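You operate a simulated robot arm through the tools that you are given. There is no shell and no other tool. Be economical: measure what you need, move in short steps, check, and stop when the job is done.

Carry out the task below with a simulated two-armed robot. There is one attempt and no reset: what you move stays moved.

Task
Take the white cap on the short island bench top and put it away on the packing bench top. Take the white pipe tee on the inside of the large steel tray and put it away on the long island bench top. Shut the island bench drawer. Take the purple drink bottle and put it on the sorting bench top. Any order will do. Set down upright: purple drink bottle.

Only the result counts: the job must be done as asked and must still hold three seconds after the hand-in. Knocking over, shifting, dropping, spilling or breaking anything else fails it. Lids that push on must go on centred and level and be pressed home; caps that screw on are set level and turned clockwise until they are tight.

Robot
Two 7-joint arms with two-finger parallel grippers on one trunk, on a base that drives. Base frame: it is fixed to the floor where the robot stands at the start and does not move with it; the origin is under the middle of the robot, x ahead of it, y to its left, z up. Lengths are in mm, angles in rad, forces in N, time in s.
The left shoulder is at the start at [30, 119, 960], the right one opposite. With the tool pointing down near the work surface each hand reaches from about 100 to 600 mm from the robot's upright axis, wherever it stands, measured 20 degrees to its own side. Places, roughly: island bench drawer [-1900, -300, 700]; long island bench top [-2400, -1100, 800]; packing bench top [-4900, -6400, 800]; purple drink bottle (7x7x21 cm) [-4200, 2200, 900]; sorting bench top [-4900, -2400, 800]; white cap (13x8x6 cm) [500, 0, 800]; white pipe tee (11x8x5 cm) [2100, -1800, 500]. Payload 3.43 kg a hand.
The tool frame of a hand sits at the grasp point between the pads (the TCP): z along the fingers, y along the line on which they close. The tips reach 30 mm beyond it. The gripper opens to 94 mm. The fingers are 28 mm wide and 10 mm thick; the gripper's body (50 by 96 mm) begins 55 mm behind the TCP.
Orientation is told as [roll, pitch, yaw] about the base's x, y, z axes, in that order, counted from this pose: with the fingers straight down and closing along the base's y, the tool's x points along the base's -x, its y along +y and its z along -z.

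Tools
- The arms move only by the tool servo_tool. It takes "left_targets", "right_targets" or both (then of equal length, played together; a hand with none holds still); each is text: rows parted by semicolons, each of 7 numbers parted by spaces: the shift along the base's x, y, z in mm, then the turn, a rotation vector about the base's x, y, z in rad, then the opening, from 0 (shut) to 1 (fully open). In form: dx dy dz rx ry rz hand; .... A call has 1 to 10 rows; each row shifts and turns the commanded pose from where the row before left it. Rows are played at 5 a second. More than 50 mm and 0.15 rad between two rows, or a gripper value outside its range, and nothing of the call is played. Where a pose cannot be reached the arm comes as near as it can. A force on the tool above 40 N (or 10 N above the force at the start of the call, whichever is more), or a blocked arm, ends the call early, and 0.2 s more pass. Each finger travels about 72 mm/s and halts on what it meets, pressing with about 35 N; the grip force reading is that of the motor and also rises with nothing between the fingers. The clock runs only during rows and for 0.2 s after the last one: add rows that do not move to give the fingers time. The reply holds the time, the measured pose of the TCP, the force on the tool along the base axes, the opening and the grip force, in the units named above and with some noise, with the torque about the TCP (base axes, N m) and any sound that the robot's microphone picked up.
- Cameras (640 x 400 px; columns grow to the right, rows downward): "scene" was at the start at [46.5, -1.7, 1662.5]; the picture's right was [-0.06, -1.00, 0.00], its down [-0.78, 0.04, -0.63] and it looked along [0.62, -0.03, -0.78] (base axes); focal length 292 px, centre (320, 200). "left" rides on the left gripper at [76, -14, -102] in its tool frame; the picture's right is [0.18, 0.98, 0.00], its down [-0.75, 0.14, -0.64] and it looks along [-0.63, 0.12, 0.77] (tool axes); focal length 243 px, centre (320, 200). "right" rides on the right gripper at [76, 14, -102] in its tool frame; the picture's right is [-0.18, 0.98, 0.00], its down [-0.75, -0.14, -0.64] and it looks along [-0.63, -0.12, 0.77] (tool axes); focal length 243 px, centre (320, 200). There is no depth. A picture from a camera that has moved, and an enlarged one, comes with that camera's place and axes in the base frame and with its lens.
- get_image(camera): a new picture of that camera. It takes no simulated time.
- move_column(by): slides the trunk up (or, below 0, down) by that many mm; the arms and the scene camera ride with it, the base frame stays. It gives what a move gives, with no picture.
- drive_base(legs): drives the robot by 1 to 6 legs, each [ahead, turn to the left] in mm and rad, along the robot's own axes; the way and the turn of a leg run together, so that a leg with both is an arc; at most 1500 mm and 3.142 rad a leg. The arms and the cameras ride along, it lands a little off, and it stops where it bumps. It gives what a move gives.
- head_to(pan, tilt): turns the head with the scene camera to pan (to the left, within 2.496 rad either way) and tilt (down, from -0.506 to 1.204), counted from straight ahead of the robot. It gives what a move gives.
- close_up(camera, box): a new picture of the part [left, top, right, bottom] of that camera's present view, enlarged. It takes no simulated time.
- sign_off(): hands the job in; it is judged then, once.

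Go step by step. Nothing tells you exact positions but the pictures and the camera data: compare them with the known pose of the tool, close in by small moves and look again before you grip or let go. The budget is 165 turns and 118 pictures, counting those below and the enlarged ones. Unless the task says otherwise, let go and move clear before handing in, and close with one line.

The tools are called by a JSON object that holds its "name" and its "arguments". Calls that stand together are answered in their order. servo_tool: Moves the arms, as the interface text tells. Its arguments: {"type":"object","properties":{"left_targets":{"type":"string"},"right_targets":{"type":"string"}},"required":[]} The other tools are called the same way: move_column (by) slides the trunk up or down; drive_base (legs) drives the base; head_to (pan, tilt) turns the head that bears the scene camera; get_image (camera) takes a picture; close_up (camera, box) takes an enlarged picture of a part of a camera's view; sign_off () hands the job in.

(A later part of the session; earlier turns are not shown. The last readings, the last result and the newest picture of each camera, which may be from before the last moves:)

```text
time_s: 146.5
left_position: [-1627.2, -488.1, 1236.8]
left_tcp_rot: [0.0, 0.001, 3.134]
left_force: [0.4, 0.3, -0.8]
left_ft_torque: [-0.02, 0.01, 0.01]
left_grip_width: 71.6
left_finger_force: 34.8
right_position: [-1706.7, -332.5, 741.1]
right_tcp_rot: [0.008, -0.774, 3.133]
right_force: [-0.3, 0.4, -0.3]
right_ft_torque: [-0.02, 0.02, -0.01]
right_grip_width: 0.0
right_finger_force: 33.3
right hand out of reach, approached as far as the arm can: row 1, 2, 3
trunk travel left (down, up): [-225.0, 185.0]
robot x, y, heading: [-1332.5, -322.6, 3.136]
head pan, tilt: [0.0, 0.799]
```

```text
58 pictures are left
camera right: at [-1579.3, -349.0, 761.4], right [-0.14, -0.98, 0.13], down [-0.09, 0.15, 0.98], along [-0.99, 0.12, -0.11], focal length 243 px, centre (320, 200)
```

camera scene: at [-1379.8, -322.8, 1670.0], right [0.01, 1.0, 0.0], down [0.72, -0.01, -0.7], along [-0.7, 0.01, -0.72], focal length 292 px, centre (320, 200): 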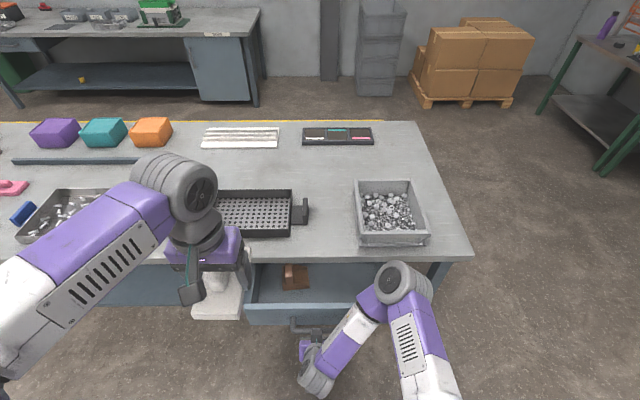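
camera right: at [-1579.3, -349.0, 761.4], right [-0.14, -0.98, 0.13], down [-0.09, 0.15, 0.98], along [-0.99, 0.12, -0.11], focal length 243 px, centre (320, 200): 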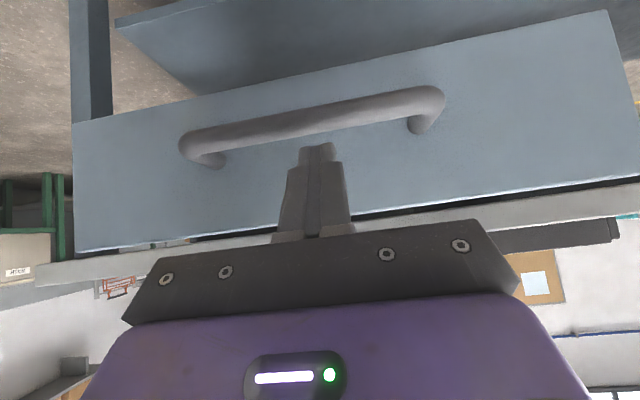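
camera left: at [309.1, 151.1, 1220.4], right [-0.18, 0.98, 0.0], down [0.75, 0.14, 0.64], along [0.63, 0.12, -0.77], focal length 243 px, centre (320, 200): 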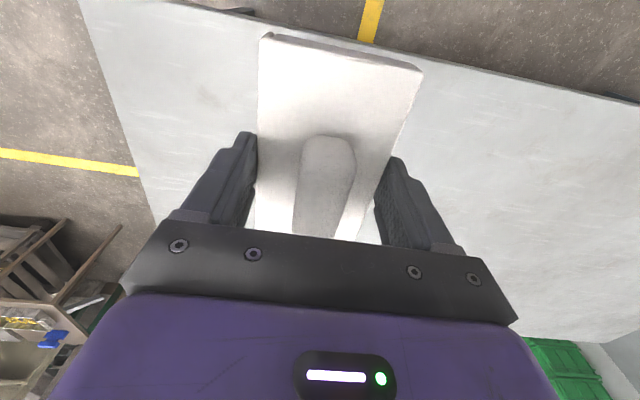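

The fingertips point at the panel between the handle and its top edge, which is a good spot. I'll push toward -x.

{"name": "servo_tool", "arguments": {"right_targets": "-20 0 0 0 0 0 0; -20 0 0 0 0 0 0; -15 0 0 0 0 0 0; -15 0 0 0 0 0 0; -15 0 0 0 0 0 0; -15 0 0 0 0 0 0; -15 0 0 0 0 0 0; -15 0 0 0 0 0 0; -15 0 0 0 0 0 0; -15 0 0 0 0 0 0"}}

{"name": "get_image", "arguments": {"camera": "right"}}

{"name": "get_image", "arguments": {"camera": "scene"}}

```text
time_s: 148.7
left_position: [-1627.0, -487.3, 1238.9]
left_tcp_rot: [0.001, 0.0, 3.132]
left_force: [-0.4, -0.5, -0.1]
left_ft_torque: [0.01, 0.01, 0.01]
left_grip_width: 71.7
left_finger_force: 34.8
right_position: [-1864.9, -331.5, 738.6]
right_tcp_rot: [0.007, -0.774, 3.134]
right_force: [0.0, 0.3, 0.2]
right_ft_torque: [0.0, -0.01, 0.01]
right_grip_width: 0.2
right_finger_force: 32.7
trunk travel left (down, up): [-225.0, 185.0]
robot x, y, heading: [-1328.1, -326.7, 3.135]
head pan, tilt: [0.0, 0.799]
```

```text
57 pictures are left
camera right: at [-1739.1, -348.3, 759.1], right [-0.14, -0.98, 0.13], down [-0.09, 0.15, 0.99], along [-0.99, 0.12, -0.11], focal length 243 px, centre (320, 200)
```

right: 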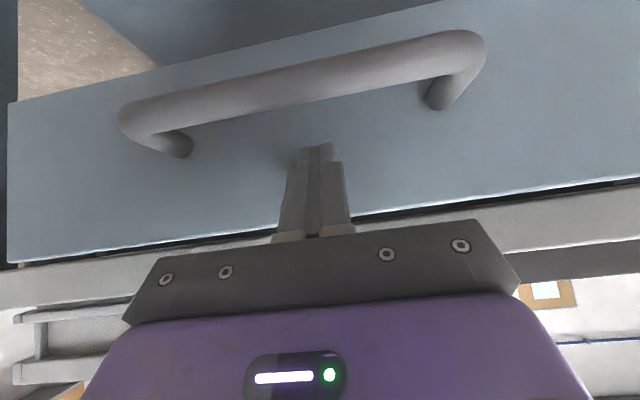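

```text
56 pictures are left
camera scene: at [-1380.2, -322.9, 1669.9], right [0.01, 1.0, 0.0], down [0.72, -0.01, -0.7], along [-0.7, 0.01, -0.72], focal length 292 px, centre (320, 200)
```

scene: 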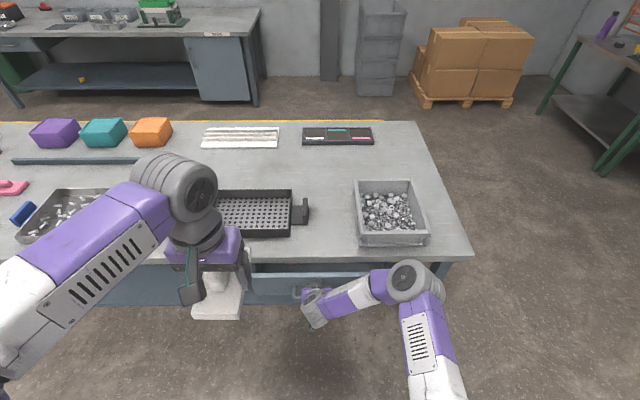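

The drawer is sliding in without resistance. I'll continue until it stops.

{"name": "servo_tool", "arguments": {"right_targets": "-12 0 0 0 0 0 0; -12 0 0 0 0 0 0; -10 0 0 0 0 0 0; -10 0 0 0 0 0 0; -8 0 0 0 0 0 0; -8 0 0 0 0 0 0; -6 0 0 0 0 0 0; -6 0 0 0 0 0 0; -6 0 0 0 0 0 0; -6 0 0 0 0 0 0"}}

{"name": "get_image", "arguments": {"camera": "right"}}

{"name": "get_image", "arguments": {"camera": "scene"}}

```text
time_s: 150.9
left_position: [-1626.2, -488.1, 1238.6]
left_tcp_rot: [0.0, -0.001, 3.134]
left_force: [-0.3, 0.2, -0.5]
left_ft_torque: [-0.02, -0.03, -0.03]
left_grip_width: 71.8
left_finger_force: 35.1
right_position: [-1945.8, -331.1, 737.4]
right_tcp_rot: [0.005, -0.775, 3.133]
right_force: [5.2, 0.6, 3.2]
right_ft_torque: [0.01, 0.02, 0.0]
right_grip_width: 0.0
right_finger_force: 32.7
trunk travel left (down, up): [-225.0, 185.0]
robot x, y, heading: [-1328.3, -326.0, 3.135]
head pan, tilt: [0.0, 0.799]
```

```text
55 pictures are left
camera right: at [-1820.3, -347.4, 758.7], right [-0.13, -0.98, 0.13], down [-0.09, 0.15, 0.98], along [-0.99, 0.12, -0.11], focal length 243 px, centre (320, 200)
```

right: 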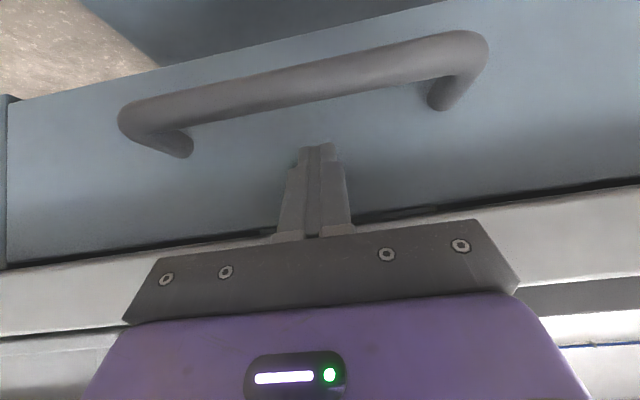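

```text
54 pictures are left
camera scene: at [-1378.8, -322.9, 1670.0], right [0.01, 1.0, 0.0], down [0.72, -0.01, -0.7], along [-0.7, 0.01, -0.72], focal length 292 px, centre (320, 200)
```

scene: 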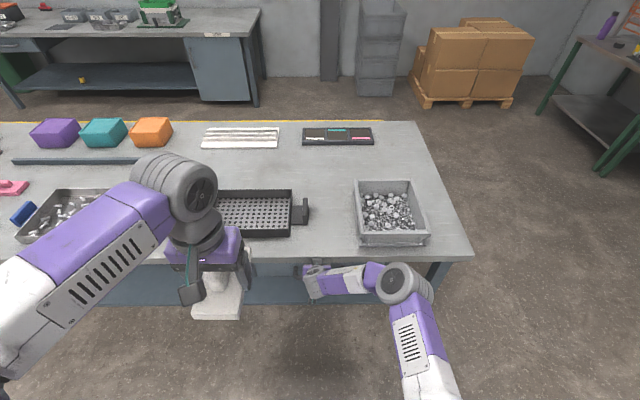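

There's a little force now, either the drawer stop or the bench lip. I'll push a bit more in small steps.

{"name": "servo_tool", "arguments": {"right_targets": "-3 0 0 0 0 0 0; -3 0 0 0 0 0 0; -3 0 0 0 0 0 0; -3 0 0 0 0 0 0"}}

{"name": "get_image", "arguments": {"camera": "right"}}

```text
time_s: 151.5
left_position: [-1625.3, -488.1, 1238.9]
left_tcp_rot: [0.002, -0.001, 3.134]
left_force: [0.5, 0.2, -0.1]
left_ft_torque: [-0.02, 0.04, -0.02]
left_grip_width: 71.7
left_finger_force: 35.4
right_position: [-1947.2, -332.1, 736.7]
right_tcp_rot: [0.011, -0.762, 3.134]
right_force: [3.4, -0.9, -0.1]
right_ft_torque: [0.03, 0.22, -0.07]
right_grip_width: 0.2
right_finger_force: 32.5
trunk travel left (down, up): [-225.0, 185.0]
robot x, y, heading: [-1330.4, -326.9, 3.134]
head pan, tilt: [0.0, 0.799]
stopped in row 3 (right hand): the force on the tool passed its limit at 43 N (the readings are from after the stop); the commanded pose is now the measured one
```

```text
53 pictures are left
camera right: at [-1820.6, -348.1, 758.1], right [-0.13, -0.98, 0.14], down [-0.1, 0.15, 0.98], along [-0.99, 0.12, -0.12], focal length 243 px, centre (320, 200)
```

right: 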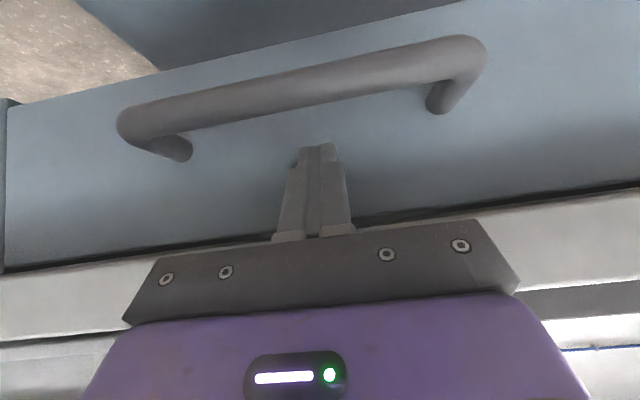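

Firm stop. I'll back the hand out and look at whether the drawer is flush.

{"name": "servo_tool", "arguments": {"right_targets": "30 0 0 0 0 0 0; 45 0 0 0 0 0 0; 45 0 0 0 0 0 0; 40 0 30 0 0 0 0; 20 0 40 0 0 0 0; 0 0 45 0 0 0 0"}}

{"name": "get_image", "arguments": {"camera": "right"}}

{"name": "close_up", "arguments": {"camera": "scene", "box": [230, 220, 450, 330]}}

```text
time_s: 152.9
left_position: [-1626.3, -488.1, 1237.0]
left_tcp_rot: [-0.001, -0.001, 3.133]
left_force: [0.2, -0.7, -0.5]
left_ft_torque: [0.02, 0.0, -0.02]
left_grip_width: 71.8
left_finger_force: 35.2
right_position: [-1771.2, -328.7, 853.7]
right_tcp_rot: [0.006, -0.762, 3.132]
right_force: [-0.7, -0.8, 0.1]
right_ft_torque: [0.02, 0.03, -0.01]
right_grip_width: 0.0
right_finger_force: 33.1
trunk travel left (down, up): [-225.0, 185.0]
robot x, y, heading: [-1329.9, -321.5, 3.132]
head pan, tilt: [0.0, 0.799]
```

```text
52 pictures are left
camera right: at [-1644.7, -345.7, 875.3], right [-0.14, -0.98, 0.13], down [-0.1, 0.15, 0.98], along [-0.99, 0.12, -0.12], focal length 243 px, centre (320, 200)
```

right: 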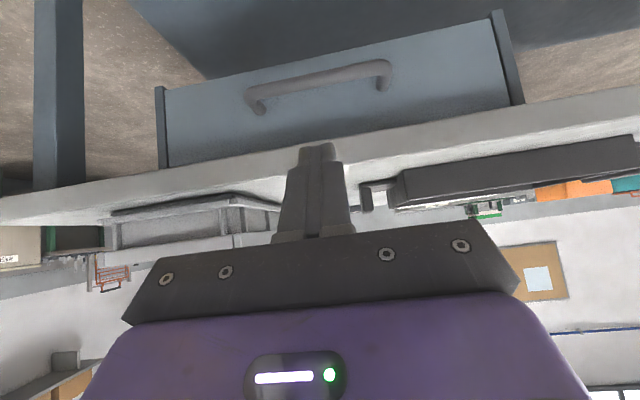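

```text
2.91 times, centred on (340, 275) of scene
camera zoom: at [-1378.7, -322.8, 1670.0], right [0.01, 1.0, 0.0], down [0.72, -0.01, -0.7], along [-0.7, 0.01, -0.72], focal length 850 px, centre (262, -18)
```

zoom: 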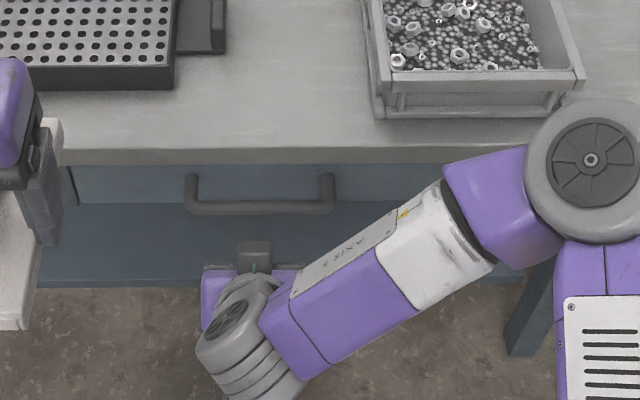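

The drawer panel sits between its housing cheeks. I'll zoom to confirm it's flush.

{"name": "close_up", "arguments": {"camera": "right", "box": [130, 0, 540, 190]}}

```text
1.56 times, centred on (335, 95) of right
camera zoom: at [-1644.7, -345.7, 875.3], right [-0.14, -0.98, 0.13], down [-0.1, 0.15, 0.98], along [-0.99, 0.12, -0.12], focal length 379 px, centre (297, 364)
```

zoom: 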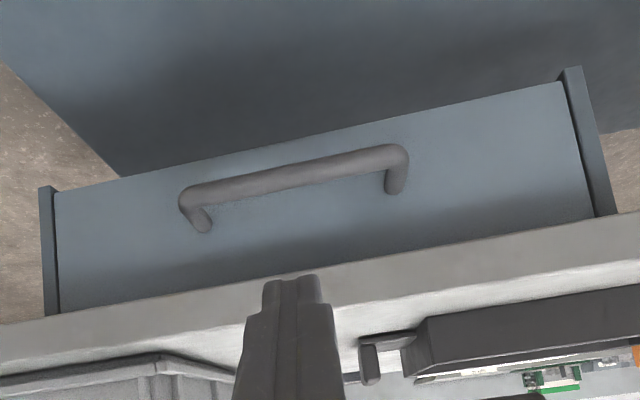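

The drawer is flush between the cheeks, so it's shut. Next is the bottle: I'll level and raise the right hand, then drive around the island toward the green-legged table by the wall.

{"name": "servo_tool", "arguments": {"right_targets": "0 10 40 0 -0.127 0 1; 0 10 40 0 -0.127 0 1; 0 10 40 0 -0.127 0 1; 0 10 40 0 -0.127 0 1; 0 10 40 0 -0.127 0 1; 0 10 40 0 -0.127 0 1"}}

{"name": "drive_base", "arguments": {"legs": [[-250, 0], [0, -1.562], [1250, 0], [0, 1.304], [1400, 0]]}}

{"name": "head_to", "arguments": {"pan": -0.4, "tilt": 0.4}}

{"name": "get_image", "arguments": {"camera": "scene"}}

```text
time_s: 154.3
left_position: [-1626.8, -488.4, 1237.0]
left_tcp_rot: [0.001, -0.001, 3.134]
left_force: [0.4, -0.6, -0.1]
left_ft_torque: [0.0, -0.01, 0.0]
left_grip_width: 71.8
left_finger_force: 35.1
right_position: [-1768.9, -272.1, 1094.3]
right_tcp_rot: [0.005, 0.0, 3.135]
right_force: [0.1, -0.2, -0.7]
right_ft_torque: [-0.01, -0.01, -0.03]
right_grip_width: 94.1
right_finger_force: 0.0
trunk travel left (down, up): [-225.0, 185.0]
robot x, y, heading: [-1331.2, -327.0, 3.133]
head pan, tilt: [0.0, 0.799]
```

```text
time_s: 175.6
left_position: [-2740.9, 1207.1, 1238.7]
left_tcp_rot: [-0.002, -0.001, 2.874]
left_force: [0.0, 0.1, -0.4]
left_ft_torque: [0.0, -0.01, 0.02]
left_grip_width: 71.7
left_finger_force: 35.0
right_position: [-2820.5, 1451.8, 1093.5]
right_tcp_rot: [0.003, -0.001, 2.878]
right_force: [-0.3, -0.2, 0.3]
right_ft_torque: [0.02, 0.0, 0.01]
right_grip_width: 93.7
right_finger_force: 0.0
trunk travel left (down, up): [-225.0, 185.0]
robot x, y, heading: [-2408.0, 1287.9, 2.872]
head pan, tilt: [0.0, 0.799]
```

```text
time_s: 176.5
left_position: [-2739.7, 1207.8, 1238.2]
left_tcp_rot: [-0.001, -0.001, 2.873]
left_force: [-0.3, -0.7, 0.1]
left_ft_torque: [0.01, -0.03, -0.04]
left_grip_width: 71.8
left_finger_force: 34.9
right_position: [-2820.7, 1452.5, 1093.1]
right_tcp_rot: [0.002, -0.003, 2.878]
right_force: [0.1, 0.5, -1.1]
right_ft_torque: [-0.02, 0.01, 0.0]
right_grip_width: 93.9
right_finger_force: 0.1
trunk travel left (down, up): [-225.0, 185.0]
robot x, y, heading: [-2412.1, 1287.8, 2.874]
head pan, tilt: [-0.4, 0.4]
```

```text
49 pictures are left
camera scene: at [-2453.8, 1339.9, 1705.0], right [0.62, 0.79, 0.0], down [0.31, -0.24, -0.92], along [-0.72, 0.57, -0.39], focal length 292 px, centre (320, 200)
```

scene: 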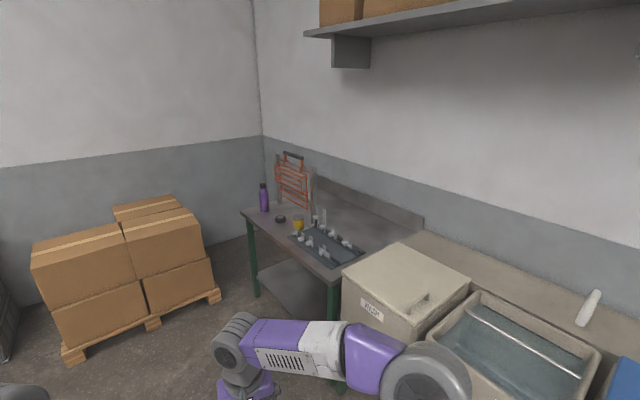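

The purple bottle stands at about [-4215, 2211] near the table's left corner. I'll drive to face it, keeping clear of the box pallet.

{"name": "drive_base", "arguments": {"legs": [[0, 0.147], [870, 0], [860, 0], [0, -1.448]]}}

{"name": "head_to", "arguments": {"pan": 0, "tilt": 0.65}}

{"name": "get_image", "arguments": {"camera": "scene"}}

```text
time_s: 189.3
left_position: [-4300.5, 1790.9, 1237.5]
left_tcp_rot: [0.001, -0.001, 1.611]
left_force: [0.5, -0.5, 0.1]
left_ft_torque: [-0.02, 0.02, -0.01]
left_grip_width: 71.4
left_finger_force: 35.0
right_position: [-4092.7, 1942.7, 1093.1]
right_tcp_rot: [0.003, -0.001, 1.613]
right_force: [-0.1, 0.7, 0.7]
right_ft_torque: [-0.01, 0.02, 0.0]
right_grip_width: 94.0
right_finger_force: 0.1
trunk travel left (down, up): [-225.0, 185.0]
robot x, y, heading: [-4128.0, 1502.9, 1.613]
head pan, tilt: [-0.4, 0.4]
```

```text
time_s: 190.2
left_position: [-4300.3, 1791.6, 1238.1]
left_tcp_rot: [0.0, 0.001, 1.612]
left_force: [0.0, 0.0, -0.8]
left_ft_torque: [-0.01, -0.03, -0.02]
left_grip_width: 71.7
left_finger_force: 35.1
right_position: [-4092.2, 1943.2, 1092.5]
right_tcp_rot: [0.002, -0.002, 1.615]
right_force: [-0.1, -0.8, 1.3]
right_ft_torque: [0.0, 0.0, -0.01]
right_grip_width: 93.9
right_finger_force: 0.1
trunk travel left (down, up): [-225.0, 185.0]
robot x, y, heading: [-4124.4, 1501.2, 1.608]
head pan, tilt: [0.0, 0.649]
```

```text
48 pictures are left
camera scene: at [-4125.4, 1561.5, 1682.6], right [1.0, 0.04, 0.0], down [0.02, -0.6, -0.8], along [-0.03, 0.8, -0.6], focal length 292 px, centre (320, 200)
```

scene: 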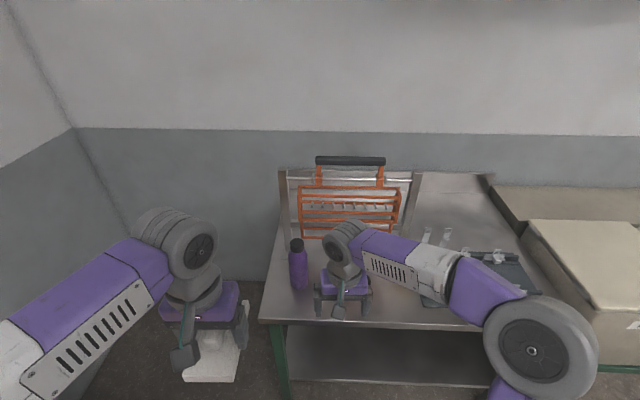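

The bottle is centred near [-4226, 2236] with its top at about z=1010. I'll raise the trunk for reach and clearance, then creep forward.

{"name": "move_column", "arguments": {"by": 120}}

{"name": "drive_base", "arguments": {"legs": [[0, 0.15], [215, 0], [0, -0.1]]}}

{"name": "get_image", "arguments": {"camera": "scene"}}

{"name": "get_image", "arguments": {"camera": "right"}}

```text
time_s: 191.7
left_position: [-4300.7, 1790.0, 1357.5]
left_tcp_rot: [0.0, 0.001, 1.611]
left_force: [0.6, 0.0, -1.2]
left_ft_torque: [-0.03, 0.0, 0.02]
left_grip_width: 71.8
left_finger_force: 34.9
right_position: [-4092.4, 1943.5, 1212.4]
right_tcp_rot: [0.005, 0.002, 1.613]
right_force: [0.1, 0.8, 0.1]
right_ft_torque: [0.02, -0.02, 0.0]
right_grip_width: 93.9
right_finger_force: 0.0
trunk travel left (down, up): [-345.0, 65.0]
robot x, y, heading: [-4127.4, 1503.0, 1.609]
head pan, tilt: [0.0, 0.649]
```

```text
time_s: 194.5
left_position: [-4356.0, 1990.7, 1357.4]
left_tcp_rot: [0.001, 0.001, 1.666]
left_force: [0.2, 0.8, -0.3]
left_ft_torque: [-0.03, -0.02, 0.0]
left_grip_width: 71.7
left_finger_force: 35.4
right_position: [-4156.9, 2153.2, 1212.5]
right_tcp_rot: [0.003, 0.0, 1.67]
right_force: [0.1, -0.6, -0.8]
right_ft_torque: [-0.03, -0.07, 0.01]
right_grip_width: 93.8
right_finger_force: 0.1
trunk travel left (down, up): [-345.0, 65.0]
robot x, y, heading: [-4163.4, 1712.3, 1.671]
head pan, tilt: [0.0, 0.649]
```

```text
47 pictures are left
camera scene: at [-4170.5, 1771.2, 1802.5], right [1.0, 0.09, 0.0], down [0.06, -0.6, -0.8], along [-0.07, 0.79, -0.6], focal length 292 px, centre (320, 200)
```

scene: 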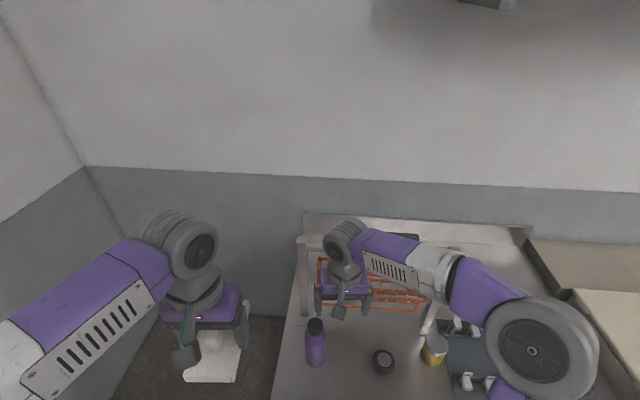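

```text
46 pictures are left
camera right: at [-4162.8, 2074.2, 1315.3], right [-1.0, 0.09, 0.0], down [0.07, 0.76, 0.64], along [0.05, 0.64, -0.77], focal length 243 px, centre (320, 200)
```

right: 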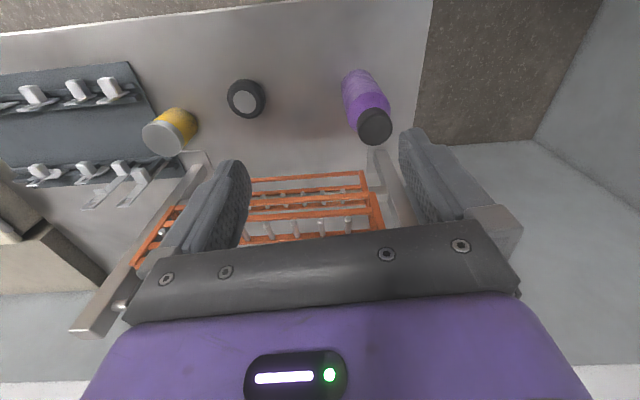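

The bottle is at about [-4222, 2214]. I'll zoom to see its shape and decide the grip height.

{"name": "close_up", "arguments": {"camera": "scene", "box": [276, 300, 356, 380]}}

{"name": "close_up", "arguments": {"camera": "right", "box": [310, 50, 430, 160]}}

```text
5.00 times, centred on (316, 340) of scene
camera zoom: at [-4170.5, 1771.2, 1802.5], right [1.0, 0.09, 0.0], down [0.06, -0.6, -0.8], along [-0.07, 0.79, -0.6], focal length 1460 px, centre (340, -500)
```

zoom: 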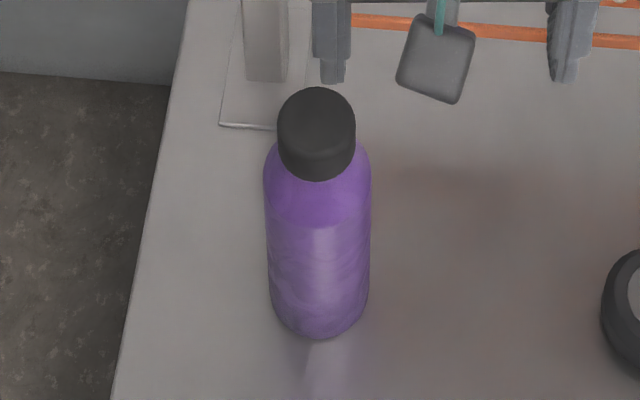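

```text
3.64 times, centred on (370, 105) of right
camera zoom: at [-4162.8, 2074.2, 1315.3], right [-1.0, 0.09, 0.0], down [0.07, 0.76, 0.64], along [0.05, 0.64, -0.77], focal length 882 px, centre (138, 546)
```

zoom: 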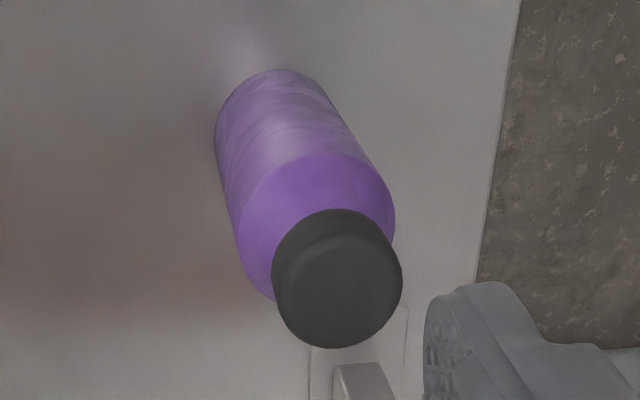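

The black cap is about 45 mm wide and roughly 38 mm tall above a 70 mm body. I'll grip the cap from above, and first position above it and check.

{"name": "servo_tool", "arguments": {"right_targets": "-16 16 -30 0 0 0 1; -16 16 -30 0 0 0 1; -16 16 -30 0 0 0 1; -17 15 -30 0 0 0 1; 0 0 0 0 0 0 1"}}

{"name": "get_image", "arguments": {"camera": "right"}}

{"name": "get_image", "arguments": {"camera": "scene"}}

```text
time_s: 195.7
left_position: [-4356.1, 1991.1, 1356.6]
left_tcp_rot: [0.002, 0.0, 1.668]
left_force: [0.6, -0.1, 0.3]
left_ft_torque: [-0.01, -0.01, -0.05]
left_grip_width: 71.5
left_finger_force: 34.8
right_position: [-4223.1, 2216.2, 1090.7]
right_tcp_rot: [0.005, -0.002, 1.672]
right_force: [-0.3, -0.2, 0.3]
right_ft_torque: [-0.03, -0.02, 0.01]
right_grip_width: 93.9
right_finger_force: 0.1
trunk travel left (down, up): [-345.0, 65.0]
robot x, y, heading: [-4164.9, 1710.0, 1.66]
head pan, tilt: [0.0, 0.649]
```

```text
43 pictures are left
camera right: at [-4228.9, 2136.4, 1193.6], right [-1.0, 0.09, 0.0], down [0.07, 0.76, 0.64], along [0.05, 0.64, -0.77], focal length 243 px, centre (320, 200)
```

right: 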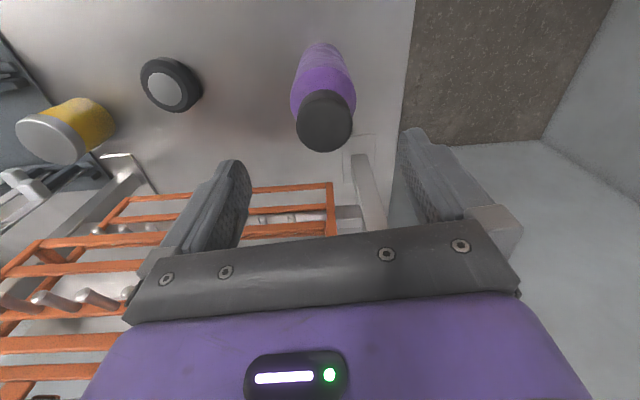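

```text
42 pictures are left
camera scene: at [-4169.2, 1769.4, 1802.6], right [1.0, 0.09, 0.0], down [0.05, -0.6, -0.8], along [-0.07, 0.79, -0.6], focal length 292 px, centre (320, 200)
```

scene: 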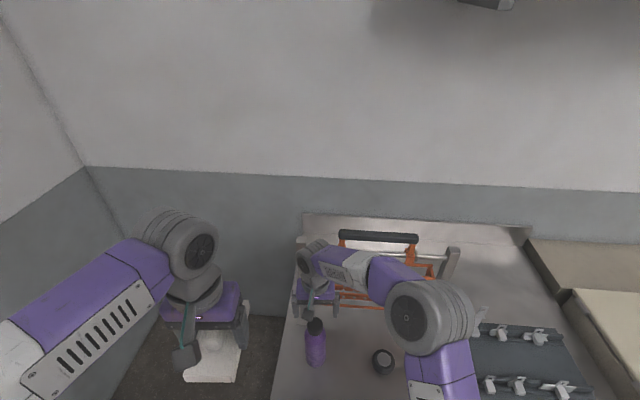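

Aligned. I'll descend with a slight x correction, then check before closing.

{"name": "servo_tool", "arguments": {"right_targets": "-4 0 -35 0 0 0 1; 0 0 -30 0 0 0 1; 0 0 -25 0 0 0 1; 0 0 0 0 0 0 1"}}

{"name": "get_image", "arguments": {"camera": "right"}}

{"name": "close_up", "arguments": {"camera": "scene", "box": [266, 270, 376, 380]}}

```text
time_s: 196.7
left_position: [-4356.0, 1990.1, 1358.8]
left_tcp_rot: [0.002, 0.0, 1.666]
left_force: [0.0, -0.8, 0.2]
left_ft_torque: [-0.01, 0.02, -0.04]
left_grip_width: 71.5
left_finger_force: 35.1
right_position: [-4224.9, 2214.1, 1003.2]
right_tcp_rot: [0.003, -0.001, 1.67]
right_force: [-0.4, 0.2, -0.1]
right_ft_torque: [-0.01, -0.03, -0.01]
right_grip_width: 93.9
right_finger_force: 0.0
trunk travel left (down, up): [-345.0, 65.0]
robot x, y, heading: [-4164.8, 1712.2, 1.664]
head pan, tilt: [0.0, 0.649]
```

```text
41 pictures are left
camera right: at [-4230.4, 2134.6, 1104.8], right [-1.0, 0.09, 0.0], down [0.07, 0.76, 0.64], along [0.05, 0.64, -0.77], focal length 243 px, centre (320, 200)
```

right: 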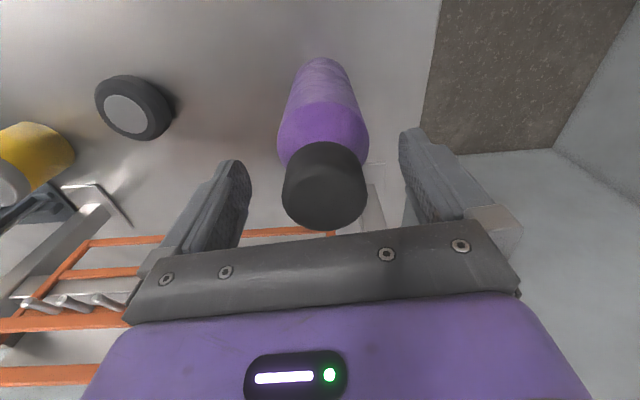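

```text
3.64 times, centred on (321, 325) of scene
camera zoom: at [-4169.8, 1769.9, 1802.6], right [1.0, 0.09, 0.0], down [0.06, -0.6, -0.8], along [-0.07, 0.79, -0.6], focal length 1062 px, centre (316, -254)
```

zoom: 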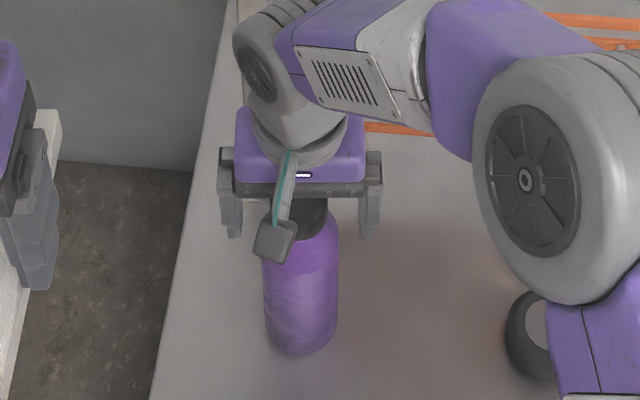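

The cap top is at about z=1006 and is centred between the fingers. I'll lower to about 991 and close on the cap.

{"name": "servo_tool", "arguments": {"right_targets": "-1 0 -11 0 0 0 1; 0 0 0 0 0 0 0.5; 0 0 0 0 0 0 0; 0 0 0 0 0 0 0; 0 0 0 0 0 0 0; 0 0 0 0 0 0 0"}}

{"name": "get_image", "arguments": {"camera": "right"}}

```text
time_s: 198.1
left_position: [-4356.0, 1989.9, 1357.3]
left_tcp_rot: [0.001, 0.0, 1.667]
left_force: [0.2, -0.2, -0.3]
left_ft_torque: [0.01, 0.03, 0.01]
left_grip_width: 71.9
left_finger_force: 35.0
right_position: [-4226.9, 2216.3, 991.0]
right_tcp_rot: [0.004, 0.001, 1.67]
right_force: [1.1, 0.6, -0.2]
right_ft_torque: [-0.07, -0.1, -0.02]
right_grip_width: 47.6
right_finger_force: 35.2
trunk travel left (down, up): [-345.0, 65.0]
robot x, y, heading: [-4165.6, 1708.9, 1.661]
head pan, tilt: [0.0, 0.649]
```

```text
39 pictures are left
camera right: at [-4232.6, 2135.7, 1093.5], right [-1.0, 0.09, 0.0], down [0.07, 0.76, 0.64], along [0.05, 0.64, -0.77], focal length 243 px, centre (320, 200)
```

right: 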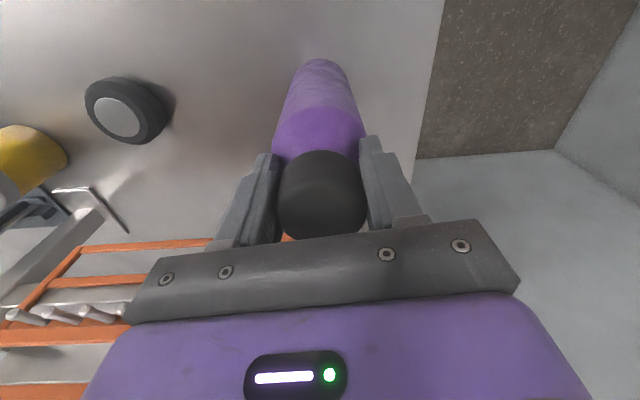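

Gripped the cap. I'll lift straight up and check.

{"name": "servo_tool", "arguments": {"right_targets": "0 0 15 0 0 0 0; 0 0 30 0 0 0 0; 0 0 40 0 0 0 0; 0 0 40 0 0 0 0; 5 -20 40 0 0 0 0; 10 -40 20 0 0 0 0"}}

{"name": "get_image", "arguments": {"camera": "right"}}

```text
time_s: 199.5
left_position: [-4356.2, 1989.1, 1357.5]
left_tcp_rot: [0.002, -0.002, 1.667]
left_force: [-0.2, 0.1, -0.2]
left_ft_torque: [0.03, 0.01, 0.02]
left_grip_width: 72.0
left_finger_force: 34.9
right_position: [-4209.2, 2153.0, 1178.7]
right_tcp_rot: [0.005, -0.004, 1.669]
right_force: [-0.1, -1.1, -4.5]
right_ft_torque: [-0.04, 0.04, 0.03]
right_grip_width: 47.7
right_finger_force: 35.2
trunk travel left (down, up): [-345.0, 65.0]
robot x, y, heading: [-4167.0, 1713.4, 1.665]
head pan, tilt: [0.0, 0.649]
```

```text
38 pictures are left
camera right: at [-4215.5, 2073.7, 1281.2], right [-1.0, 0.09, 0.0], down [0.07, 0.76, 0.64], along [0.05, 0.64, -0.77], focal length 243 px, centre (320, 200)
```

right: 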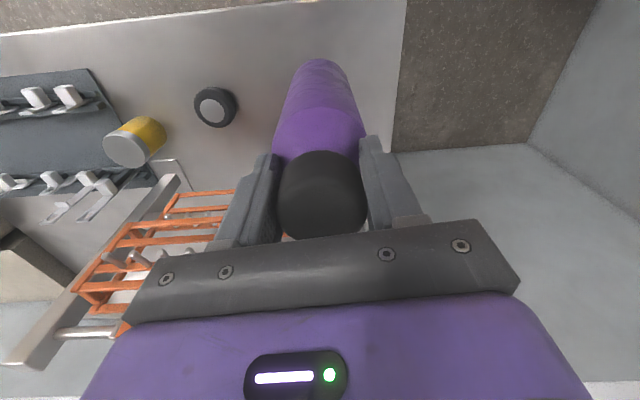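

The bottle is held upright. I'll back away and drive down the aisle toward the sorting bench.

{"name": "drive_base", "arguments": {"legs": [[-500, 0], [0, -3.071], [1450, 0], [1000, 0]]}}

{"name": "head_to", "arguments": {"pan": -0.8, "tilt": 0.4}}

{"name": "get_image", "arguments": {"camera": "scene"}}

```text
time_s: 221.1
left_position: [-3312.5, -1423.9, 1357.5]
left_tcp_rot: [0.002, 0.001, -1.332]
left_force: [-0.7, -0.2, -1.5]
left_ft_torque: [0.03, -0.02, 0.01]
left_grip_width: 71.8
left_finger_force: 34.6
right_position: [-3434.3, -1608.1, 1177.7]
right_tcp_rot: [0.004, -0.001, -1.328]
right_force: [-0.8, 0.3, -3.3]
right_ft_torque: [0.02, 0.04, -0.02]
right_grip_width: 47.7
right_finger_force: 34.8
trunk travel left (down, up): [-345.0, 65.0]
robot x, y, heading: [-3541.8, -1174.4, -1.335]
head pan, tilt: [0.0, 0.649]
```

```text
time_s: 222.2
left_position: [-3311.9, -1423.6, 1357.7]
left_tcp_rot: [0.0, 0.0, -1.331]
left_force: [0.1, -1.0, 0.2]
left_ft_torque: [-0.01, 0.0, -0.01]
left_grip_width: 71.6
left_finger_force: 35.1
right_position: [-3433.5, -1608.2, 1177.7]
right_tcp_rot: [0.002, 0.001, -1.329]
right_force: [0.1, 0.4, -4.2]
right_ft_torque: [0.04, -0.01, 0.01]
right_grip_width: 47.4
right_finger_force: 34.3
trunk travel left (down, up): [-345.0, 65.0]
robot x, y, heading: [-3545.0, -1175.5, -1.33]
head pan, tilt: [-0.799, 0.4]
```

```text
37 pictures are left
camera scene: at [-3597.8, -1222.3, 1825.0], right [-0.85, 0.53, 0.0], down [0.21, 0.33, -0.92], along [-0.49, -0.78, -0.39], focal length 292 px, centre (320, 200)
```

scene: 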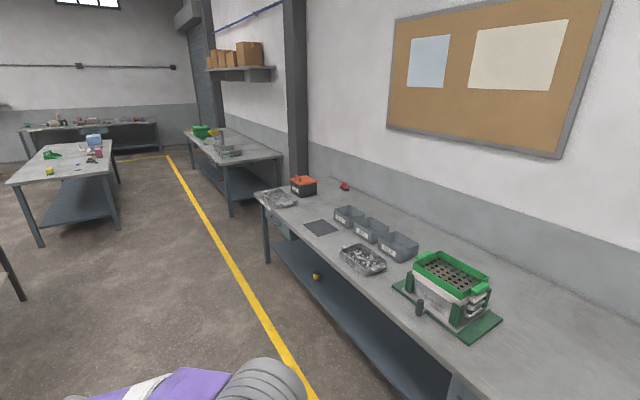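

The sorting bench's front edge is at x≈-4420, and there's clear space right of the green press around [-4570, -1350]. I'll drive to face it.

{"name": "drive_base", "arguments": {"legs": [[0, -1.152], [440, 0], [0, -0.659]]}}

{"name": "head_to", "arguments": {"pan": 0, "tilt": 0.75}}

{"name": "get_image", "arguments": {"camera": "scene"}}

```text
time_s: 229.5
left_position: [-4172.1, -1630.1, 1357.2]
left_tcp_rot: [0.003, 0.0, -3.111]
left_force: [0.2, 0.6, -1.0]
left_ft_torque: [-0.01, -0.02, -0.06]
left_grip_width: 72.1
left_finger_force: 35.3
right_position: [-4326.8, -1474.5, 1178.5]
right_tcp_rot: [0.004, -0.003, -3.108]
right_force: [0.4, 0.3, -4.1]
right_ft_torque: [-0.01, -0.09, -0.03]
right_grip_width: 47.6
right_finger_force: 35.3
trunk travel left (down, up): [-345.0, 65.0]
robot x, y, heading: [-3881.7, -1457.6, -3.117]
head pan, tilt: [-0.799, 0.4]
```

```text
time_s: 230.7
left_position: [-4172.2, -1631.5, 1357.7]
left_tcp_rot: [0.002, -0.001, -3.112]
left_force: [-0.1, 0.3, -0.1]
left_ft_torque: [0.01, -0.02, 0.0]
left_grip_width: 71.6
left_finger_force: 35.4
right_position: [-4325.8, -1472.7, 1176.4]
right_tcp_rot: [0.003, -0.001, -3.107]
right_force: [-0.4, 0.5, -3.8]
right_ft_torque: [0.01, -0.02, 0.0]
right_grip_width: 48.0
right_finger_force: 35.0
trunk travel left (down, up): [-345.0, 65.0]
robot x, y, heading: [-3878.7, -1459.9, -3.118]
head pan, tilt: [0.0, 0.75]
```

```text
36 pictures are left
camera scene: at [-3933.2, -1457.1, 1793.9], right [-0.03, 1.0, 0.0], down [0.68, 0.02, -0.73], along [-0.73, -0.02, -0.68], focal length 292 px, centre (320, 200)
```

scene: 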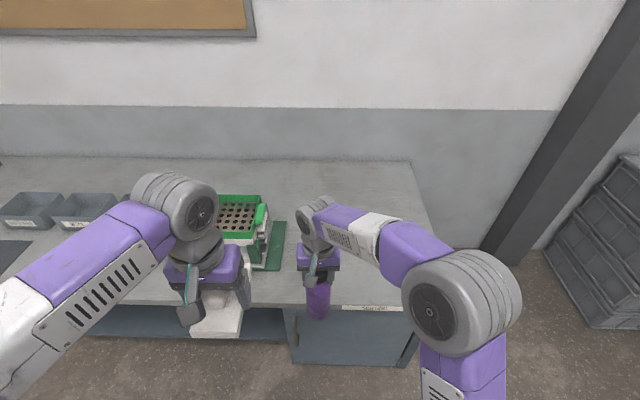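

The clear area spans y≈-1600 to -1100. I'll move in 180 mm, then carry the bottle over [-4580, -1370].

{"name": "drive_base", "arguments": {"legs": [[180, -0.024]]}}

{"name": "servo_tool", "arguments": {"right_targets": "-19 25 0 0 0 0 0; -19 25 -10 0 0 0 0; -19 25 -25 0 0 0 0; -19 25 -30 0 0 0 0; 0 0 -30 0 0 0 0; 0 0 -30 0 0 0 0; 0 0 0 0 0 0 0"}}

{"name": "get_image", "arguments": {"camera": "scene"}}

{"name": "get_image", "arguments": {"camera": "right"}}

```text
time_s: 232.2
left_position: [-4354.0, -1625.1, 1357.8]
left_tcp_rot: [0.002, 0.001, -3.138]
left_force: [-0.9, -0.3, -0.4]
left_ft_torque: [0.01, 0.05, 0.0]
left_grip_width: 71.7
left_finger_force: 35.2
right_position: [-4504.9, -1463.8, 1176.6]
right_tcp_rot: [0.004, -0.001, -3.134]
right_force: [-0.1, 0.7, -4.3]
right_ft_torque: [-0.01, -0.02, -0.04]
right_grip_width: 47.9
right_finger_force: 34.7
trunk travel left (down, up): [-345.0, 65.0]
robot x, y, heading: [-4057.4, -1458.6, 3.143]
head pan, tilt: [0.0, 0.75]
```

```text
time_s: 233.8
left_position: [-4354.4, -1624.7, 1356.7]
left_tcp_rot: [0.001, -0.001, -3.138]
left_force: [-0.3, 0.1, -1.1]
left_ft_torque: [0.01, 0.01, 0.01]
left_grip_width: 71.7
left_finger_force: 34.8
right_position: [-4582.2, -1363.1, 1052.3]
right_tcp_rot: [0.003, -0.001, -3.135]
right_force: [0.2, -0.3, -4.9]
right_ft_torque: [0.02, -0.03, -0.01]
right_grip_width: 47.8
right_finger_force: 35.3
trunk travel left (down, up): [-345.0, 65.0]
robot x, y, heading: [-4056.3, -1460.4, 3.141]
head pan, tilt: [0.0, 0.75]
```

```text
35 pictures are left
camera scene: at [-4111.0, -1458.1, 1793.9], right [0.0, 1.0, 0.0], down [0.68, 0.0, -0.73], along [-0.73, 0.0, -0.68], focal length 292 px, centre (320, 200)
```

scene: 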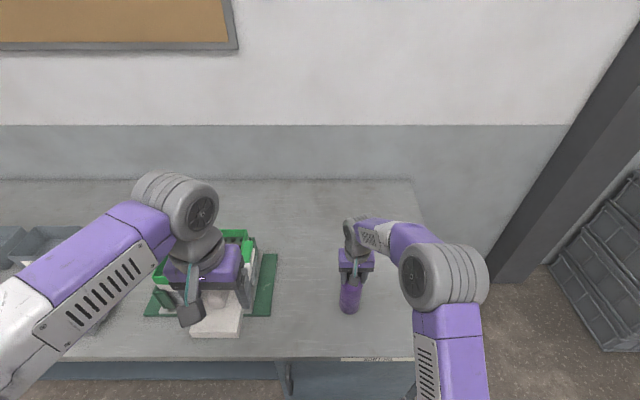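

```text
34 pictures are left
camera right: at [-4506.6, -1378.1, 1155.2], right [-0.18, -0.98, 0.0], down [-0.75, 0.14, 0.64], along [-0.63, 0.11, -0.77], focal length 243 px, centre (320, 200)
```

right: 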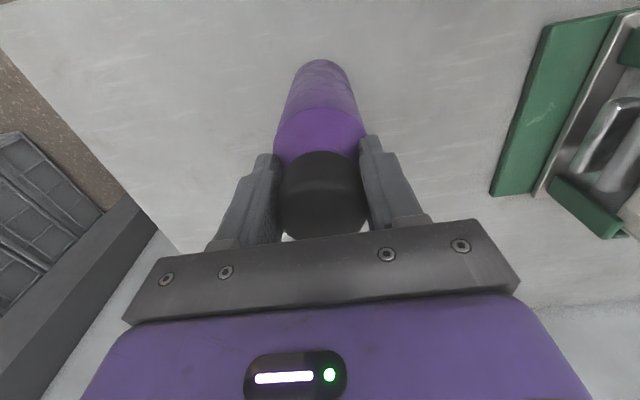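

Clear space beneath. I'll lower gently until contact.

{"name": "servo_tool", "arguments": {"right_targets": "0 0 -20 0 0 0 0; 0 0 -18 0 0 0 0; 0 0 -6 0 0 0 0; 0 0 -4 0 0 0 0; 0 0 -4 0 0 0 0; 0 0 -3 0 0 0 0; 0 0 -3 0 0 0 0"}}

```text
time_s: 235.4
left_position: [-4354.6, -1623.8, 1358.4]
left_tcp_rot: [0.003, -0.001, -3.139]
left_force: [-0.5, -0.4, -0.5]
left_ft_torque: [-0.02, 0.0, -0.05]
left_grip_width: 71.5
left_finger_force: 34.9
right_position: [-4580.9, -1364.2, 995.1]
right_tcp_rot: [0.004, 0.001, -3.133]
right_force: [0.9, -0.1, -4.5]
right_ft_torque: [0.05, -0.02, 0.05]
right_grip_width: 47.9
right_finger_force: 34.7
trunk travel left (down, up): [-345.0, 65.0]
robot x, y, heading: [-4058.8, -1460.6, 3.144]
head pan, tilt: [0.0, 0.75]
```

{"name": "servo_tool", "arguments": {"right_targets": "0 0 -2 0 0 0 0; 0 0 -2 0 0 0 0; 0 0 -2 0 0 0 0"}}

```text
time_s: 236.2
left_position: [-4352.2, -1625.0, 1358.3]
left_tcp_rot: [-0.001, -0.001, -3.137]
left_force: [0.6, -0.2, -0.9]
left_ft_torque: [-0.02, -0.01, 0.0]
left_grip_width: 71.7
left_finger_force: 34.4
right_position: [-4580.6, -1364.2, 992.0]
right_tcp_rot: [0.003, -0.005, -3.134]
right_force: [0.7, 0.4, 15.6]
right_ft_torque: [0.27, -0.64, 0.09]
right_grip_width: 47.9
right_finger_force: 35.5
trunk travel left (down, up): [-345.0, 65.0]
robot x, y, heading: [-4061.6, -1460.9, 3.139]
head pan, tilt: [0.0, 0.75]
```

The bottle has contact with the bench. I'll ease 1 mm, open fully, and rise straight up.

{"name": "servo_tool", "arguments": {"right_targets": "0 0 1 0 0 0 0; 0 0 0 0 0 0 0.8; 0 0 0 0 0 0 1; 0 0 0 0 0 0 1; 0 0 0 0 0 0 1; 0 0 20 0 0 0 1; 0 0 40 0 0 0 1; 0 0 40 0 0 0 1; 0 0 40 0 0 0 1; 0 0 30 0 0 0 1"}}

{"name": "get_image", "arguments": {"camera": "right"}}

```text
time_s: 238.4
left_position: [-4352.8, -1625.0, 1356.8]
left_tcp_rot: [0.002, -0.001, -3.139]
left_force: [-0.3, -0.4, 0.2]
left_ft_torque: [-0.03, 0.01, 0.0]
left_grip_width: 71.6
left_finger_force: 34.9
right_position: [-4576.8, -1363.8, 1161.0]
right_tcp_rot: [0.005, 0.001, -3.136]
right_force: [-0.1, 0.5, -0.6]
right_ft_torque: [-0.01, 0.05, -0.01]
right_grip_width: 94.3
right_finger_force: 0.0
trunk travel left (down, up): [-345.0, 65.0]
robot x, y, heading: [-4059.2, -1462.9, 3.144]
head pan, tilt: [0.0, 0.75]
```

```text
33 pictures are left
camera right: at [-4500.9, -1379.9, 1263.5], right [-0.18, -0.98, 0.0], down [-0.75, 0.14, 0.64], along [-0.63, 0.11, -0.77], focal length 243 px, centre (320, 200)
```

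right: 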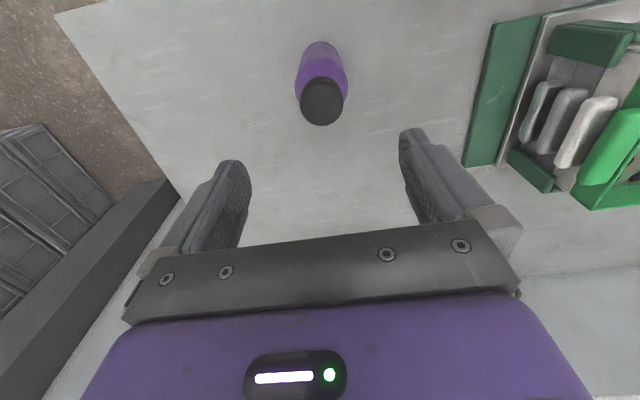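

The bottle stands upright on the sorting bench. Now I'll drive down the aisle to the packing bench, whose front edge is at x≈-4520 with y from about -4800 to -7900.

{"name": "drive_base", "arguments": {"legs": [[-220, 0], [0, 1.57], [1200, 0], [1200, 0], [900, 0]]}}

{"name": "head_to", "arguments": {"pan": -0.7, "tilt": 0.45}}

{"name": "get_image", "arguments": {"camera": "scene"}}

```text
time_s: 259.4
left_position: [-3832.3, -5048.0, 1358.4]
left_tcp_rot: [0.003, 0.0, -1.615]
left_force: [0.9, 0.6, -0.2]
left_ft_torque: [0.02, 0.0, 0.01]
left_grip_width: 71.6
left_finger_force: 34.9
right_position: [-4104.4, -5260.3, 1161.2]
right_tcp_rot: [0.003, 0.001, -1.612]
right_force: [0.2, 0.5, -0.2]
right_ft_torque: [0.01, 0.01, 0.0]
right_grip_width: 93.8
right_finger_force: 0.0
trunk travel left (down, up): [-345.0, 65.0]
robot x, y, heading: [-3979.5, -4747.5, -1.621]
head pan, tilt: [0.0, 0.75]
```

```text
time_s: 260.5
left_position: [-3833.8, -5048.6, 1357.0]
left_tcp_rot: [0.001, -0.002, -1.616]
left_force: [0.1, 0.7, 0.0]
left_ft_torque: [0.0, 0.0, 0.02]
left_grip_width: 71.5
left_finger_force: 35.1
right_position: [-4104.2, -5259.2, 1160.2]
right_tcp_rot: [0.003, 0.002, -1.61]
right_force: [-0.6, -0.8, 0.4]
right_ft_torque: [0.0, 0.0, 0.01]
right_grip_width: 94.2
right_finger_force: 0.1
trunk travel left (down, up): [-345.0, 65.0]
robot x, y, heading: [-3982.8, -4741.9, -1.618]
head pan, tilt: [-0.7, 0.45]
```

```text
32 pictures are left
camera scene: at [-4044.3, -4780.9, 1820.3], right [-0.73, 0.68, 0.0], down [0.3, 0.32, -0.9], along [-0.61, -0.66, -0.44], focal length 292 px, centre (320, 200)
```

scene: 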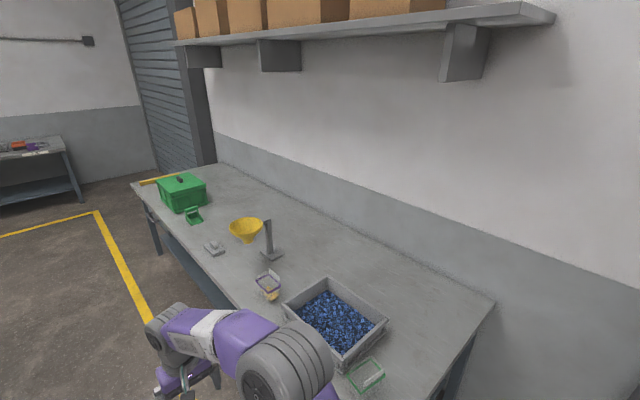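

A free spot lies on the packing bench near [-4590, -6030], between the jar and the grey gadget. I'll tuck the right hand and drive to face it.

{"name": "servo_tool", "arguments": {"right_targets": "0 45 10 0 0 0 1; 0 45 10 0 0 0 1; 0 45 10 0 0 0 1"}}

{"name": "drive_base", "arguments": {"legs": [[0, 0.08], [1180, 0], [0, -1.604]]}}

{"name": "head_to", "arguments": {"pan": 0, "tilt": 0.75}}

{"name": "get_image", "arguments": {"camera": "scene"}}

```text
time_s: 261.3
left_position: [-3833.9, -5047.2, 1358.3]
left_tcp_rot: [0.002, -0.001, -1.615]
left_force: [0.0, 0.7, -0.5]
left_ft_torque: [0.02, 0.0, 0.01]
left_grip_width: 71.7
left_finger_force: 35.3
right_position: [-4107.5, -5121.4, 1190.0]
right_tcp_rot: [0.004, -0.004, -1.61]
right_force: [-0.5, 0.6, -0.2]
right_ft_torque: [-0.01, 0.0, 0.01]
right_grip_width: 93.8
right_finger_force: 0.1
trunk travel left (down, up): [-345.0, 65.0]
robot x, y, heading: [-3981.9, -4748.4, -1.618]
head pan, tilt: [-0.7, 0.45]
```

```text
time_s: 271.6
left_position: [-4267.3, -6064.9, 1357.7]
left_tcp_rot: [0.002, -0.003, 3.099]
left_force: [-0.3, -1.3, -0.9]
left_ft_torque: [-0.03, 0.02, 0.0]
left_grip_width: 71.5
left_finger_force: 34.7
right_position: [-4341.6, -5790.4, 1188.0]
right_tcp_rot: [0.003, 0.0, 3.104]
right_force: [0.7, -0.6, 0.4]
right_ft_torque: [0.0, -0.05, -0.01]
right_grip_width: 93.9
right_finger_force: 0.1
trunk travel left (down, up): [-345.0, 65.0]
robot x, y, heading: [-3962.9, -5913.6, 3.097]
head pan, tilt: [-0.7, 0.45]
```

```text
time_s: 272.7
left_position: [-4266.7, -6063.3, 1358.2]
left_tcp_rot: [0.002, -0.003, 3.097]
left_force: [0.4, 0.3, 0.1]
left_ft_torque: [-0.02, 0.01, 0.0]
left_grip_width: 71.8
left_finger_force: 35.0
right_position: [-4341.9, -5791.3, 1189.7]
right_tcp_rot: [0.004, 0.0, 3.103]
right_force: [-0.2, -0.5, -1.4]
right_ft_torque: [0.0, 0.03, -0.01]
right_grip_width: 94.0
right_finger_force: 0.0
trunk travel left (down, up): [-345.0, 65.0]
robot x, y, heading: [-3966.4, -5916.7, 3.095]
head pan, tilt: [0.0, 0.75]
```

```text
31 pictures are left
camera scene: at [-4016.3, -5908.6, 1793.9], right [0.05, 1.0, 0.0], down [0.68, -0.03, -0.73], along [-0.73, 0.03, -0.68], focal length 292 px, centre (320, 200)
```

scene: 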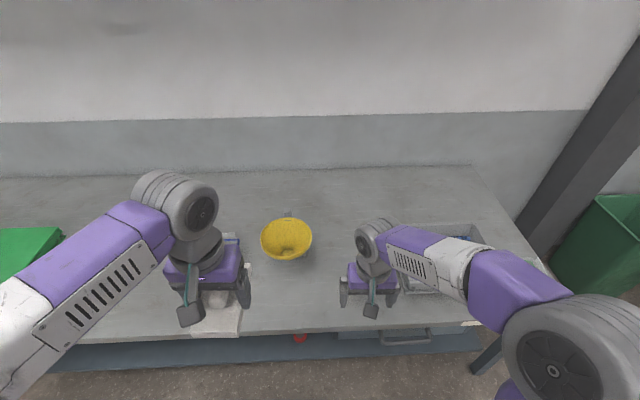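

The yellow funnel overhangs that first spot, so I'd rather use the open stretch between the grey gadget and the green clip, near [-4580, -6500]. I'll shift along the bench.

{"name": "drive_base", "arguments": {"legs": [[0, 1.617], [475, 0], [0, -1.571]]}}

{"name": "get_image", "arguments": {"camera": "scene"}}

{"name": "get_image", "arguments": {"camera": "left"}}

```text
time_s: 283.4
left_position: [-4255.2, -6559.6, 1357.8]
left_tcp_rot: [0.002, -0.001, -3.14]
left_force: [0.8, 0.9, -0.6]
left_ft_torque: [-0.03, 0.02, -0.02]
left_grip_width: 71.6
left_finger_force: 35.1
right_position: [-4341.4, -6291.2, 1187.4]
right_tcp_rot: [0.004, 0.001, -3.137]
right_force: [0.0, 0.2, -0.2]
right_ft_torque: [-0.02, 0.0, 0.0]
right_grip_width: 94.0
right_finger_force: 0.0
trunk travel left (down, up): [-345.0, 65.0]
robot x, y, heading: [-3960.2, -6395.5, 3.141]
head pan, tilt: [0.0, 0.75]
```

```text
30 pictures are left
camera scene: at [-4011.6, -6393.4, 1793.9], right [0.0, 1.0, 0.0], down [0.68, 0.0, -0.73], along [-0.73, 0.0, -0.68], focal length 292 px, centre (320, 200)
```

scene: 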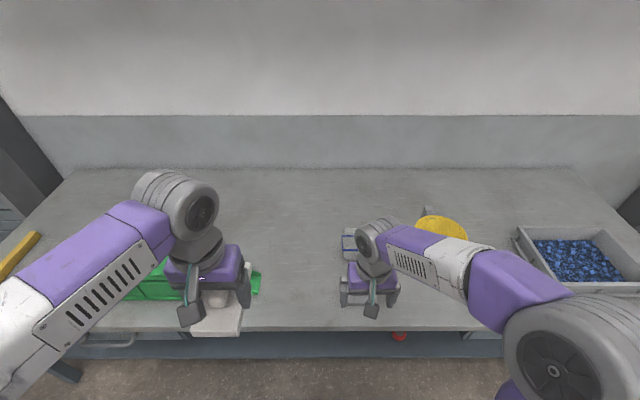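

```text
29 pictures are left
camera left: at [-4178.7, -6545.1, 1459.1], right [0.19, -0.98, 0.0], down [-0.75, -0.14, 0.64], along [-0.63, -0.12, -0.77], focal length 243 px, centre (320, 200)
```

left: 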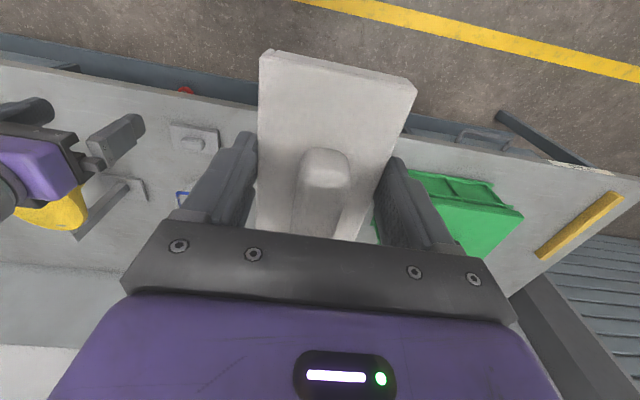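

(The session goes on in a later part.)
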